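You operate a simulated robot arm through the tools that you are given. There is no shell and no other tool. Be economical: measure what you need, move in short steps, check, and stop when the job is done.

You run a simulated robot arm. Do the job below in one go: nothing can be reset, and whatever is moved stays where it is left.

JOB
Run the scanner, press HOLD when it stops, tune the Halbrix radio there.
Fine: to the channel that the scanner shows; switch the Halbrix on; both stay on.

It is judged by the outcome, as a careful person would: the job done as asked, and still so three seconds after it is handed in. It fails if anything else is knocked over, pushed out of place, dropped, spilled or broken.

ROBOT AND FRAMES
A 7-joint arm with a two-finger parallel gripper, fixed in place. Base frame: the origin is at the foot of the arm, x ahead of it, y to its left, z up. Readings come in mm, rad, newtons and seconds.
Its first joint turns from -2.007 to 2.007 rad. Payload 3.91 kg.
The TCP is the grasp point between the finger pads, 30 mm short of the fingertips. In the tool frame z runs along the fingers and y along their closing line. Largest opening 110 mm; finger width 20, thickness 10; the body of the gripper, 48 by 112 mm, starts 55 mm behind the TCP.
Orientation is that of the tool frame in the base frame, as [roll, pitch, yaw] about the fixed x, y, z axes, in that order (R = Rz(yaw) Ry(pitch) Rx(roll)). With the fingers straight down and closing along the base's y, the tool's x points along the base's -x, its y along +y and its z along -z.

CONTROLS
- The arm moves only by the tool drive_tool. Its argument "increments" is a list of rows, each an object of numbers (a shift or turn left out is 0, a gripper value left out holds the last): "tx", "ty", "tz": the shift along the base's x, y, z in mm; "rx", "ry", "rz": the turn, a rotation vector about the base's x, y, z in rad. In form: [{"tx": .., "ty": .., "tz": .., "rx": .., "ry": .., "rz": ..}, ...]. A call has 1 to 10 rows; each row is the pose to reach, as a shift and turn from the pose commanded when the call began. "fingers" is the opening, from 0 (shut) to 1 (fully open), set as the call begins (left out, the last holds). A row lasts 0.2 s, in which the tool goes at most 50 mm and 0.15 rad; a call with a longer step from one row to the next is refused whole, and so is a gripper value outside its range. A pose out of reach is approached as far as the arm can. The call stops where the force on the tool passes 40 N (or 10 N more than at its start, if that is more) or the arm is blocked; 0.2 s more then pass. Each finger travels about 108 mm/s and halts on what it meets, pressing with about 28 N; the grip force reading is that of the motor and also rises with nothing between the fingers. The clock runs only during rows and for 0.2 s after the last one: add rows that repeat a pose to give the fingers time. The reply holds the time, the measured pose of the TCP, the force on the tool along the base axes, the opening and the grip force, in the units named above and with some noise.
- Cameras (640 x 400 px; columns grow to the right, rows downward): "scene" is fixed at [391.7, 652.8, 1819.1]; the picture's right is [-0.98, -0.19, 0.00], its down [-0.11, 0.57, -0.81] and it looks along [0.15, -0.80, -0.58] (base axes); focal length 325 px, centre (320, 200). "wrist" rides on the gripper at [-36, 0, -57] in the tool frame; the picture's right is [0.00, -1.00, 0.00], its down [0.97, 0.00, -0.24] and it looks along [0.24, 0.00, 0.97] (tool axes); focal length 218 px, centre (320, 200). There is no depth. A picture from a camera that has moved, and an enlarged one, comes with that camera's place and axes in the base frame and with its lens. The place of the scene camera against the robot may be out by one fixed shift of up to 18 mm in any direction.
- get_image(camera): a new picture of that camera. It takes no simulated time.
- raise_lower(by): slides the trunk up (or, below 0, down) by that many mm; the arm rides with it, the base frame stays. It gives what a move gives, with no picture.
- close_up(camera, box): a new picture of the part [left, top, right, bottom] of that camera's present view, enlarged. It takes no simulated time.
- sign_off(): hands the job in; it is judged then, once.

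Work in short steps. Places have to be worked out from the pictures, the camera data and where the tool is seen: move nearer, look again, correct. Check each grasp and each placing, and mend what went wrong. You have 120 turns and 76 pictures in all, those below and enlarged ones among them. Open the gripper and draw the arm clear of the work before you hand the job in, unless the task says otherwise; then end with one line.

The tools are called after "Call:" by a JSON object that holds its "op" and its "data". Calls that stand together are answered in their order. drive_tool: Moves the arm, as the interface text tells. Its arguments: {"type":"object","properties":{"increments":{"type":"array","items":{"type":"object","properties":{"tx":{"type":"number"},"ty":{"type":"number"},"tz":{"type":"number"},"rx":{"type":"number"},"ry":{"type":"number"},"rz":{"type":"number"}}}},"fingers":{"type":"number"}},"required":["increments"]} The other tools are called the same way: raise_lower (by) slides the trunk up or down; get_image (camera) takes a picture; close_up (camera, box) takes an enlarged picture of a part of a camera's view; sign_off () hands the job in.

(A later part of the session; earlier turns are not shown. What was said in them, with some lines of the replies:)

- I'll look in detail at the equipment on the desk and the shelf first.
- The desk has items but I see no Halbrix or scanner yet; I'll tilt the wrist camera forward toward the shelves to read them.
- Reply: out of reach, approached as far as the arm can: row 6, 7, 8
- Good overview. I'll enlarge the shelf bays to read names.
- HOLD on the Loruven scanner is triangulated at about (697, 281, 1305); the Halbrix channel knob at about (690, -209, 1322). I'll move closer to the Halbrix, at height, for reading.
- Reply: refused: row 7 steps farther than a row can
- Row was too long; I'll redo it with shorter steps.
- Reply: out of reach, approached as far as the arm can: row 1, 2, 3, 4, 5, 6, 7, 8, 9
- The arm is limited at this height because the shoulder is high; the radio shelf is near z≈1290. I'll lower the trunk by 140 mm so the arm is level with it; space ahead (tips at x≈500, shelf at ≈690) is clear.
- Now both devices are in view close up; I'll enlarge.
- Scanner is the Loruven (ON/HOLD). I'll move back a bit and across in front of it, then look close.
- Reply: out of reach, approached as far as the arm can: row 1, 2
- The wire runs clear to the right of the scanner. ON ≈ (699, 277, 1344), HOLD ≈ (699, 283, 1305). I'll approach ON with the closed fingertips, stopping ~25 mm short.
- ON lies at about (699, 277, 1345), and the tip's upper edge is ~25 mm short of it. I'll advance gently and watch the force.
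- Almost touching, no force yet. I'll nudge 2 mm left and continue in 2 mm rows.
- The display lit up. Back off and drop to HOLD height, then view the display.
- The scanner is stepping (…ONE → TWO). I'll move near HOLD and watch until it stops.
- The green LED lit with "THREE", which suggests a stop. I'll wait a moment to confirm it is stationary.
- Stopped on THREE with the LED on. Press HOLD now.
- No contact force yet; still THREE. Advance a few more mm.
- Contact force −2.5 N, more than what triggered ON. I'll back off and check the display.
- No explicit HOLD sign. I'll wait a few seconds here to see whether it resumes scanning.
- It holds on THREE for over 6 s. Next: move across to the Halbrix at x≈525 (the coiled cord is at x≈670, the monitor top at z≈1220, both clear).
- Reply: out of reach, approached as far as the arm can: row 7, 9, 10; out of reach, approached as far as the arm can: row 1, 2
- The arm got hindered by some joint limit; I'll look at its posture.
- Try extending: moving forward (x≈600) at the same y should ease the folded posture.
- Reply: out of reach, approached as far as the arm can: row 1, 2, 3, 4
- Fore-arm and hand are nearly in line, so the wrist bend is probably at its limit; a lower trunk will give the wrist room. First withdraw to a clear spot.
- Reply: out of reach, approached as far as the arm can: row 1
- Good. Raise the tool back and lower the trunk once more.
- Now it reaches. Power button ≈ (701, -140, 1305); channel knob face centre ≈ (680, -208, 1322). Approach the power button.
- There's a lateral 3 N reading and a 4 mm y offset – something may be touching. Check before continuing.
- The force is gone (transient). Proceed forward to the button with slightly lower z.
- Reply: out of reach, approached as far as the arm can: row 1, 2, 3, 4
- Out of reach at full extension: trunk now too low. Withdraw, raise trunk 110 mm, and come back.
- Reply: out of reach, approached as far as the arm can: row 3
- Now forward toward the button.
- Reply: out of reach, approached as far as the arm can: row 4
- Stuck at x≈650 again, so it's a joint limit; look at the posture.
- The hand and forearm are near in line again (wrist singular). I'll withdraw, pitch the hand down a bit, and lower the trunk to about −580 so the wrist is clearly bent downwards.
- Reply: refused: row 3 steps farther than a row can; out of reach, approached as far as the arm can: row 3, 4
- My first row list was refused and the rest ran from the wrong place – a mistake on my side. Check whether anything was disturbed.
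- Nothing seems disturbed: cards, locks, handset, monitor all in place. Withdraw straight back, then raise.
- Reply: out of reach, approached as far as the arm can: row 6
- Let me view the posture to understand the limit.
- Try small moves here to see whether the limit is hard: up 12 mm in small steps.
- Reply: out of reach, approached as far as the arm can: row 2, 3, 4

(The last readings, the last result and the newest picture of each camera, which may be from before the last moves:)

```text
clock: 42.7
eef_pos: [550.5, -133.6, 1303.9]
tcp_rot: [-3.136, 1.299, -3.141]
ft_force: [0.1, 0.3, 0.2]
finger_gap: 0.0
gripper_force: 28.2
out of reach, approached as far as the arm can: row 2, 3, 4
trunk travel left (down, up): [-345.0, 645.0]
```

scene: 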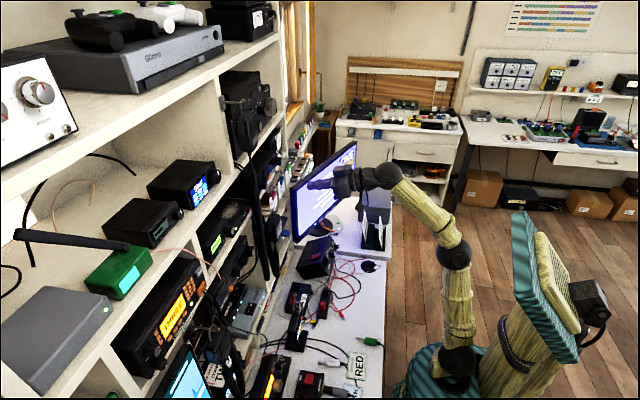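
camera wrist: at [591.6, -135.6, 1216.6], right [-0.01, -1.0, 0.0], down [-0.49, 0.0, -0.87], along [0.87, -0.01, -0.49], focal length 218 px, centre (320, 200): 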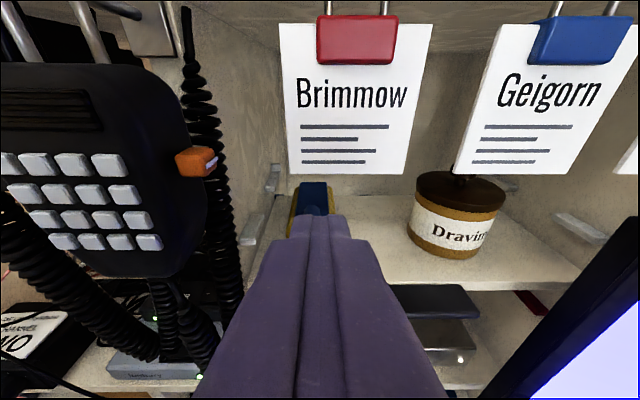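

Hard limit. The trunk is too low here; I'll raise it back by 230 (mid-height, −350) and try rolling the hand about its own axis, which changes the wrist joint ranges.

Call:
{"op": "drive_tool", "data": {"increments": [{"tx": -30, "tz": -10}, {"tx": -40, "tz": -50}, {"tx": -40, "tz": -95}]}}

Call:
{"op": "raise_lower", "data": {"by": 230}}

Call:
{"op": "drive_tool", "data": {"increments": [{"tz": -30}, {"tz": -60}, {"tz": -90}, {"tz": -110}]}}

```text
clock: 43.5
eef_pos: [509.6, -132.6, 1210.1]
tcp_rot: [3.136, 1.303, 3.131]
ft_force: [-1.3, -1.1, -0.7]
finger_gap: 0.0
gripper_force: 27.8
trunk travel left (down, up): [-345.0, 645.0]
```

```text
clock: 45.9
eef_pos: [512.7, -130.6, 1440.7]
tcp_rot: [-3.134, 1.3, -3.141]
ft_force: [-0.4, -0.2, 0.4]
finger_gap: 0.0
gripper_force: 28.1
trunk travel left (down, up): [-575.0, 415.0]
```

```text
clock: 46.9
eef_pos: [512.5, -130.9, 1331.3]
tcp_rot: [-3.135, 1.3, 3.141]
ft_force: [0.0, 1.0, 0.3]
finger_gap: 0.1
gripper_force: 28.3
trunk travel left (down, up): [-575.0, 415.0]
```

Test forward reach at this trunk height.

Call:
{"op": "drive_tool", "data": {"increments": [{"tx": 40}, {"tx": 80}, {"tx": 110}, {"tx": 130}, {"tx": 145}]}}

```text
clock: 48.1
eef_pos: [650.0, -135.2, 1331.4]
tcp_rot: [3.14, 1.301, 3.133]
ft_force: [-0.1, 0.3, 0.2]
finger_gap: 0.1
gripper_force: 28.0
out of reach, approached as far as the arm can: row 5
trunk travel left (down, up): [-575.0, 415.0]
```

Same x limit, so it isn't height. Test with the hand yawed −0.3 rad.

Call:
{"op": "drive_tool", "data": {"increments": [{"tx": -40}, {"tx": -40, "rz": -0.1}, {"tx": -40, "rz": -0.2}, {"tx": -40, "rz": -0.3}, {"tx": -20, "rz": -0.3}, {"tx": 0, "rz": -0.3}, {"tx": 10, "rz": -0.3}, {"tx": 10, "rz": -0.3}]}}

```text
clock: 49.9
eef_pos: [642.3, -134.6, 1329.1]
tcp_rot: [-3.138, 1.3, 2.841]
ft_force: [0.1, 0.4, -0.3]
finger_gap: 0.0
gripper_force: 27.8
out of reach, approached as far as the arm can: row 6, 7, 8
trunk travel left (down, up): [-575.0, 415.0]
```

Yawing shifts the limit consistent with a wrist reach limit from an awkward elbow posture. I'll re-seat the arm: withdraw, point the tool down near y≈−190, x≈400, then tilt up again.

Call:
{"op": "drive_tool", "data": {"increments": [{"tx": -45, "rz": 0.1}, {"tx": -90, "rz": 0.2, "tz": 10}, {"tx": -130, "rz": 0.3, "tz": 25}, {"tx": -165, "rz": 0.3, "tz": 55}, {"tx": -200, "rz": 0.3, "tz": 85}]}}

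Call:
{"op": "drive_tool", "data": {"increments": [{"ry": 0.14, "tz": 10}, {"ry": 0.28, "tz": 20}, {"ry": 0.42, "tz": 30}, {"ry": 0.56, "tz": 40}, {"ry": 0.7, "tz": 50}, {"ry": 0.84, "tz": 60}, {"ry": 0.98, "tz": 70}, {"ry": 1.12, "tz": 80}, {"ry": 1.24, "tz": 90}, {"ry": 1.3, "tz": 90}]}}

Call:
{"op": "get_image", "data": {"camera": "scene"}}

```text
clock: 51.1
eef_pos: [464.7, 1.0, 1416.0]
tcp_rot: [-3.125, 1.3, -2.798]
ft_force: [0.0, -5.4, 0.3]
finger_gap: 0.2
gripper_force: 28.1
trunk travel left (down, up): [-575.0, 415.0]
```

```text
clock: 53.3
eef_pos: [371.8, -110.9, 1338.7]
tcp_rot: [-3.13, 0.006, 3.141]
ft_force: [-0.7, 1.0, 0.7]
finger_gap: 0.0
gripper_force: 28.1
out of reach, approached as far as the arm can: row 5, 6, 7, 8, 9, 10
trunk travel left (down, up): [-575.0, 415.0]
```

```text
34 pictures are left
```

scene: 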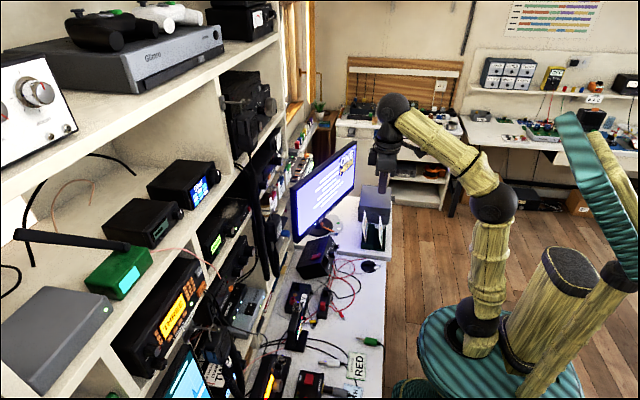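

The posture swung over. Raise the trunk to −200 and re-tilt the tool from here at y≈−190.

Call:
{"op": "raise_lower", "data": {"by": 150}}

Call:
{"op": "drive_tool", "data": {"increments": [{"ty": -30, "tz": -20}, {"ty": -60, "tz": -40}, {"ty": -80, "tz": -60}]}}

Call:
{"op": "drive_tool", "data": {"increments": [{"ry": -0.14, "tx": 10}, {"ry": -0.28, "tx": 20}, {"ry": -0.42, "tx": 35}, {"ry": -0.56, "tx": 50}, {"ry": -0.7, "tx": 65}, {"ry": -0.84, "tx": 80}, {"ry": -0.98, "tx": 95}, {"ry": -1.12, "tx": 110}, {"ry": -1.24, "tx": 125}, {"ry": -1.3, "tx": 140}]}}

Call:
{"op": "get_image", "data": {"camera": "scene"}}

```text
clock: 55.0
eef_pos: [375.1, -115.7, 1486.7]
tcp_rot: [-3.132, 0.002, 3.14]
ft_force: [0.2, 0.3, -0.1]
finger_gap: 0.2
gripper_force: 28.1
trunk travel left (down, up): [-725.0, 265.0]
```

```text
clock: 55.8
eef_pos: [373.8, -196.6, 1428.5]
tcp_rot: [-3.135, 0.003, -3.141]
ft_force: [0.4, -0.8, 0.2]
finger_gap: 0.0
gripper_force: 27.4
trunk travel left (down, up): [-725.0, 265.0]
```

```text
clock: 58.0
eef_pos: [517.6, -194.5, 1426.1]
tcp_rot: [-3.13, 1.302, -3.139]
ft_force: [-0.1, 1.2, -1.2]
finger_gap: 0.1
gripper_force: 27.9
trunk travel left (down, up): [-725.0, 265.0]
```

```text
33 pictures are left
```

scene: 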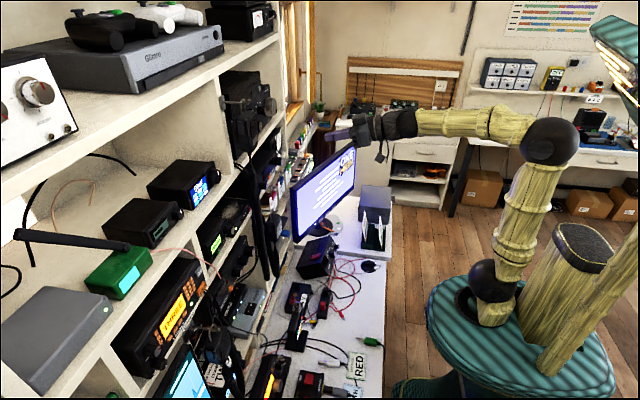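

All rows reached. Now descend and go forward in front of the power button.

Call:
{"op": "drive_tool", "data": {"increments": [{"tx": 10, "tz": -35, "ty": 10}, {"tx": 30, "tz": -70, "ty": 20}, {"tx": 60, "tz": -95, "ty": 35}, {"tx": 90, "tz": -112, "ty": 48}, {"tx": 120, "tz": -118, "ty": 55}, {"tx": 130, "tz": -118, "ty": 55}]}}

Call:
{"op": "close_up", "data": {"camera": "wrist", "box": [160, 60, 480, 260]}}

```text
clock: 59.4
eef_pos: [646.3, -140.8, 1307.5]
tcp_rot: [-3.134, 1.304, 3.14]
ft_force: [0.7, -0.7, 0.9]
finger_gap: 0.0
gripper_force: 28.1
trunk travel left (down, up): [-725.0, 265.0]
```

```text
2.00 times, centred on (320, 160) of wrist
camera zoom: at [598.6, -140.0, 1357.7], right [-0.01, -1.0, 0.0], down [-0.49, 0.0, -0.87], along [0.87, -0.01, -0.49], focal length 436 px, centre (320, 280)
```

zoom: 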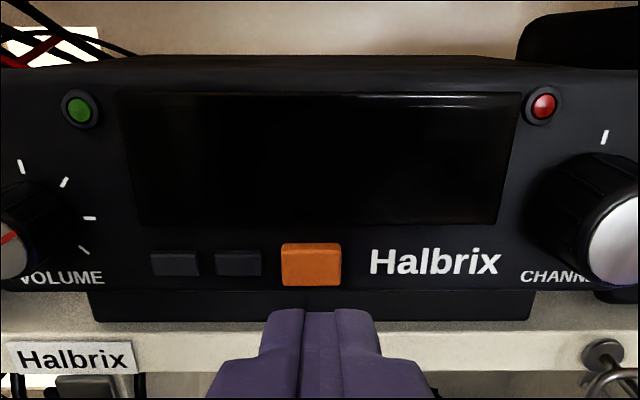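

Reached without limits. Now press the power button.

Call:
{"op": "drive_tool", "data": {"increments": [{"tx": 10, "ty": 1.5}, {"tx": 18, "ty": 1.5}, {"tx": 22, "ty": 1.5}, {"tx": 25, "ty": 1.5}, {"tx": 28, "ty": 1.5}]}}

Call:
{"op": "close_up", "data": {"camera": "wrist", "box": [160, 40, 480, 240]}}

```text
clock: 60.6
eef_pos: [671.1, -138.8, 1308.7]
tcp_rot: [-3.13, 1.303, -3.141]
ft_force: [-2.6, 0.7, 0.1]
finger_gap: 0.0
gripper_force: 28.1
trunk travel left (down, up): [-725.0, 265.0]
```

```text
2.00 times, centred on (320, 140) of wrist
camera zoom: at [626.0, -138.3, 1358.8], right [-0.01, -1.0, 0.0], down [-0.49, 0.0, -0.87], along [0.87, -0.01, -0.49], focal length 436 px, centre (320, 320)
```

zoom: 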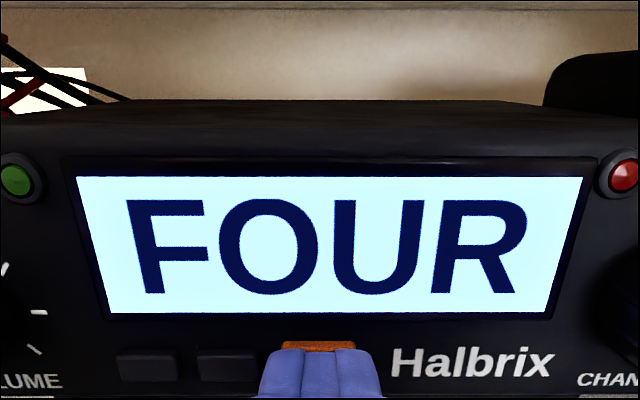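

The Halbrix is on, showing FOUR. Back off and view the channel knob.

Call:
{"op": "drive_tool", "data": {"increments": [{"tx": -30}, {"tx": -60, "ty": -30}, {"tx": -80, "ty": -65, "tz": 8}, {"tx": -90, "ty": -67, "tz": 15}]}}

Call:
{"op": "close_up", "data": {"camera": "wrist", "box": [180, 40, 460, 240]}}

```text
clock: 61.6
eef_pos: [580.3, -204.9, 1325.9]
tcp_rot: [-3.13, 1.304, -3.138]
ft_force: [-0.1, 0.6, -0.2]
finger_gap: 0.0
gripper_force: 28.2
trunk travel left (down, up): [-725.0, 265.0]
```

```text
2.00 times, centred on (320, 140) of wrist
camera zoom: at [534.6, -205.0, 1375.2], right [-0.01, -1.0, 0.0], down [-0.49, 0.0, -0.87], along [0.87, -0.01, -0.49], focal length 436 px, centre (320, 320)
```

zoom: 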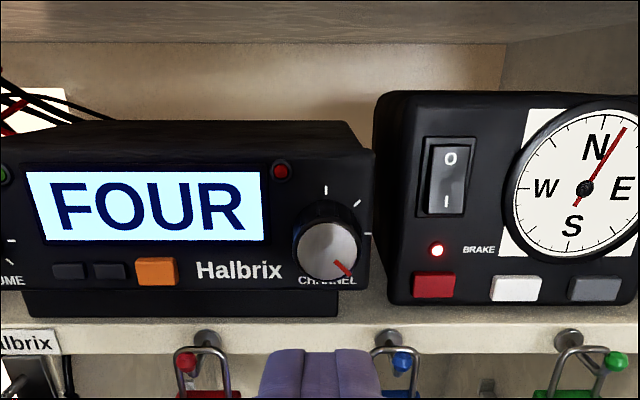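

Pointer sits at ~135° (FOUR), with ticks at 0/45/90°, so THREE is one 45° step counter-clockwise. Knob axis ≈ (y −209, z 1323). Level the hand and open the fingers to ~48 mm.

Call:
{"op": "drive_tool", "data": {"increments": [{"ry": -0.12, "ty": -3, "tz": -2}, {"ry": -0.25, "ty": -4, "tz": -3}, {"ry": -0.27, "ty": -4, "tz": -3}, {"ry": -0.27, "ty": -4, "tz": -3}], "fingers": 0.44}}

Call:
{"op": "get_image", "data": {"camera": "wrist"}}

```text
clock: 62.6
eef_pos: [581.3, -209.3, 1322.0]
tcp_rot: [-0.046, 1.568, -0.056]
ft_force: [-0.3, -0.1, 0.0]
finger_gap: 48.4
gripper_force: 0.1
trunk travel left (down, up): [-725.0, 265.0]
```

```text
29 pictures are left
camera wrist: at [524.5, -209.3, 1357.2], right [-0.01, -1.0, 0.0], down [-0.24, 0.0, -0.97], along [0.97, -0.01, -0.24], focal length 218 px, centre (320, 200)
```

wrist: 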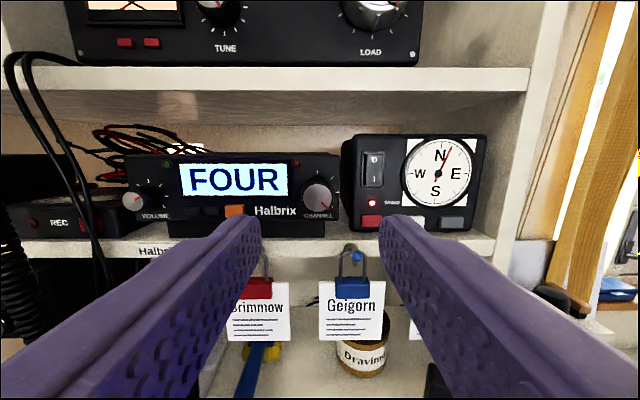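

Level and aligned (knob axis ≈ y −210, z 1321). Advance to just in front.

Call:
{"op": "drive_tool", "data": {"increments": [{"tx": 35}, {"tx": 55}, {"tx": 65}, {"tx": 65}]}}

Call:
{"op": "get_image", "data": {"camera": "wrist"}}

```text
clock: 63.6
eef_pos: [648.3, -210.0, 1321.7]
tcp_rot: [0.086, 1.569, 0.077]
ft_force: [-0.5, -0.1, 0.0]
finger_gap: 48.6
gripper_force: 0.1
trunk travel left (down, up): [-725.0, 265.0]
```

```text
28 pictures are left
camera wrist: at [591.3, -210.1, 1356.5], right [-0.01, -1.0, 0.0], down [-0.24, 0.0, -0.97], along [0.97, -0.01, -0.24], focal length 218 px, centre (320, 200)
```

wrist: 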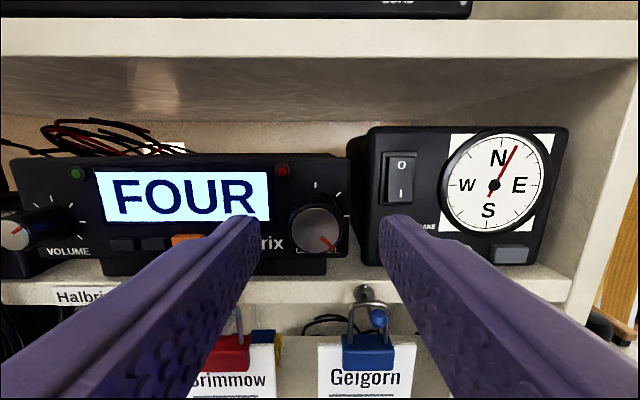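

Aligned; the rotator box face is recessed (~x 720). Narrow to ~40 mm, advance 17 mm so tips straddle the knob, and then close.

Call:
{"op": "drive_tool", "data": {"increments": [{"tx": 6}, {"tx": 12}, {"tx": 17}, {"tx": 17}], "fingers": 0.38}}

Call:
{"op": "close_up", "data": {"camera": "wrist", "box": [160, 100, 480, 300]}}

```text
clock: 64.6
eef_pos: [665.2, -209.2, 1320.1]
tcp_rot: [-0.207, 1.57, -0.215]
ft_force: [0.3, -0.2, -1.1]
finger_gap: 41.8
gripper_force: 0.2
trunk travel left (down, up): [-725.0, 265.0]
```

```text
2.00 times, centred on (320, 200) of wrist
camera zoom: at [608.1, -210.1, 1356.1], right [-0.01, -1.0, 0.0], down [-0.24, 0.0, -0.97], along [0.97, -0.01, -0.24], focal length 436 px, centre (320, 200)
```

zoom: 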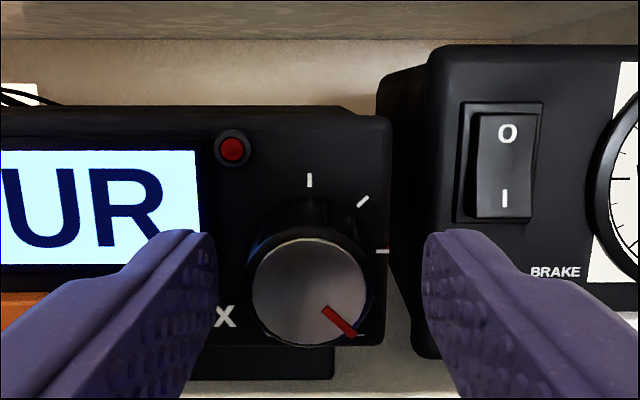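

Good straddle. Shift 1 mm left and close on the knob.

Call:
{"op": "drive_tool", "data": {"increments": [{"ty": 1}, {"ty": 1}, {"ty": 1}], "fingers": 0.12}}

Call:
{"op": "close_up", "data": {"camera": "wrist", "box": [160, 100, 480, 300]}}

```text
clock: 65.4
eef_pos: [664.1, -207.3, 1319.9]
tcp_rot: [-0.596, 1.569, -0.6]
ft_force: [-3.0, 6.0, -5.8]
finger_gap: 25.6
gripper_force: 45.0
trunk travel left (down, up): [-725.0, 265.0]
```

```text
2.00 times, centred on (320, 200) of wrist
camera zoom: at [606.9, -208.1, 1356.4], right [-0.01, -1.0, 0.0], down [-0.24, 0.0, -0.97], along [0.97, -0.01, -0.24], focal length 436 px, centre (320, 200)
```

zoom: 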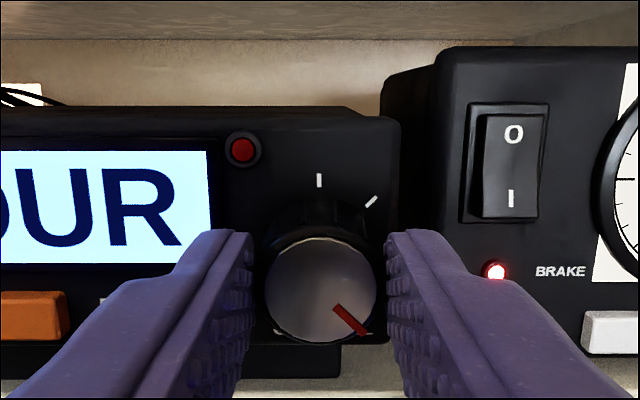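

Gripped at 25.6 mm. Rotate −0.79 rad about x (counter-clockwise from the front).

Call:
{"op": "drive_tool", "data": {"increments": [{"rx": -0.13}, {"rx": -0.26}, {"rx": -0.39}, {"rx": -0.52}, {"rx": -0.65}, {"rx": -0.785}, {"rx": -0.785}]}}

Call:
{"op": "get_image", "data": {"camera": "wrist"}}

```text
clock: 67.0
eef_pos: [664.3, -207.6, 1319.9]
tcp_rot: [-1.562, 0.784, -1.568]
ft_force: [-10.1, 9.8, -14.8]
finger_gap: 25.6
gripper_force: 45.1
trunk travel left (down, up): [-725.0, 265.0]
```

```text
25 pictures are left
camera wrist: at [606.9, -182.5, 1345.3], right [-0.01, -0.71, 0.71], down [-0.24, -0.69, -0.69], along [0.97, -0.17, -0.16], focal length 218 px, centre (320, 200)
```

wrist: 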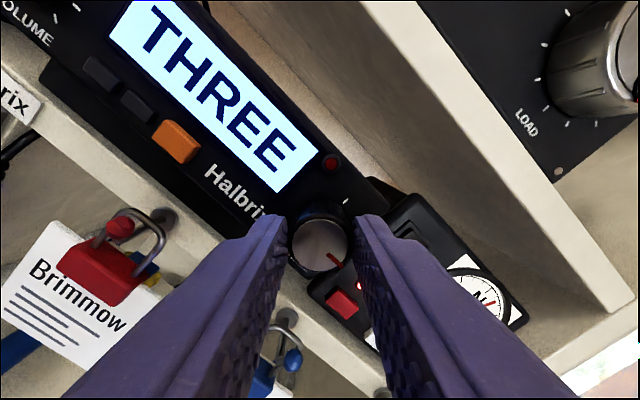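

The Halbrix reads THREE. Open slightly and withdraw straight back.

Call:
{"op": "drive_tool", "data": {"increments": [{"tx": 0}, {"tx": 0}], "fingers": 0.34}}

Call:
{"op": "drive_tool", "data": {"increments": [{"tx": -15}, {"tx": -40}, {"tx": -75}, {"tx": -95}]}}

Call:
{"op": "get_image", "data": {"camera": "wrist"}}

```text
clock: 67.6
eef_pos: [665.6, -210.5, 1321.5]
tcp_rot: [-1.555, 0.784, -1.566]
ft_force: [0.4, 0.1, 1.0]
finger_gap: 37.5
gripper_force: 0.1
trunk travel left (down, up): [-725.0, 265.0]
```

```text
clock: 68.6
eef_pos: [568.9, -207.2, 1322.0]
tcp_rot: [-1.558, 0.785, -1.567]
ft_force: [0.4, 0.6, 0.2]
finger_gap: 37.5
gripper_force: 0.0
trunk travel left (down, up): [-725.0, 265.0]
```

```text
24 pictures are left
camera wrist: at [511.6, -181.8, 1346.5], right [-0.01, -0.71, 0.71], down [-0.24, -0.69, -0.69], along [0.97, -0.17, -0.16], focal length 218 px, centre (320, 200)
```

wrist: 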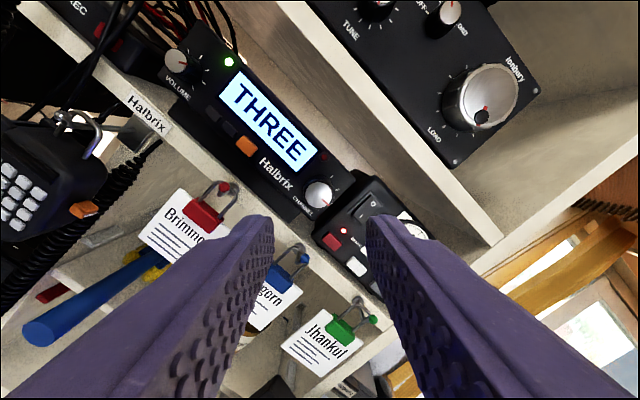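

Halbrix stays on THREE. Draw the arm well clear and check both displays.

Call:
{"op": "drive_tool", "data": {"increments": [{"tx": -20, "rx": 0.13}, {"tx": -35, "rx": 0.26, "tz": 10}, {"tx": -50, "rx": 0.39, "tz": 30}, {"tx": -60, "rx": 0.52, "tz": 50}, {"tx": -60, "rx": 0.65, "tz": 75}, {"tx": -60, "rx": 0.785, "tz": 100}], "fingers": 1}}

Call:
{"op": "close_up", "data": {"camera": "scene", "box": [100, 230, 260, 390]}}

Call:
{"op": "get_image", "data": {"camera": "wrist"}}

Call:
{"op": "get_image", "data": {"camera": "scene"}}

```text
clock: 70.0
eef_pos: [509.3, -209.8, 1421.6]
tcp_rot: [0.661, 1.566, 0.65]
ft_force: [0.3, 0.7, -0.2]
finger_gap: 110.1
gripper_force: 0.0
trunk travel left (down, up): [-725.0, 265.0]
```

```text
2.50 times, centred on (180, 310) of scene
camera zoom: at [391.7, 652.8, 1819.1], right [-0.98, -0.19, 0.0], down [-0.11, 0.57, -0.81], along [0.15, -0.8, -0.58], focal length 813 px, centre (670, -75)
```

zoom: 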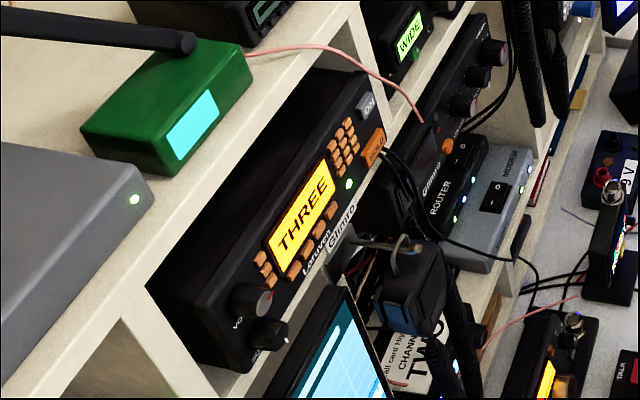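

```text
22 pictures are left
camera wrist: at [451.1, -210.0, 1456.5], right [-0.01, -1.0, 0.0], down [-0.24, 0.0, -0.97], along [0.97, -0.01, -0.24], focal length 218 px, centre (320, 200)
```

wrist: 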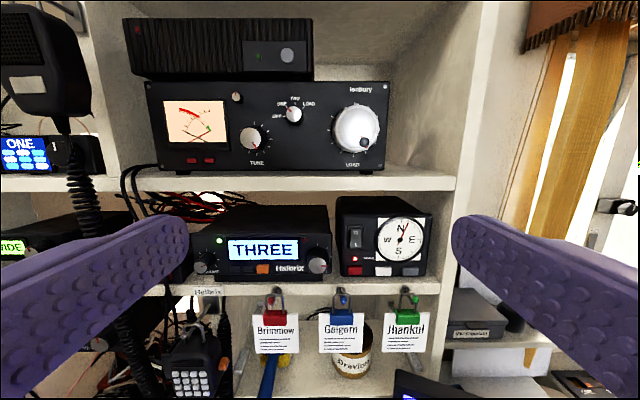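

```text
21 pictures are left
```

scene: 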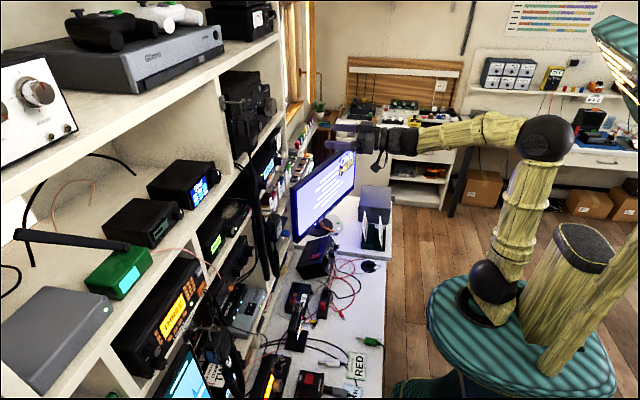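

Scanner is still held on THREE almost a minute later, the Halbrix is on THREE, surroundings look undisturbed, and the gripper is open and clear. Handing in.

Call:
{"op": "sign_off", "data": {}}

```text
The job is handed in.
```

The scanner stopped on THREE and is on hold there; the Halbrix is on and tuned to THREE, and both were left on.
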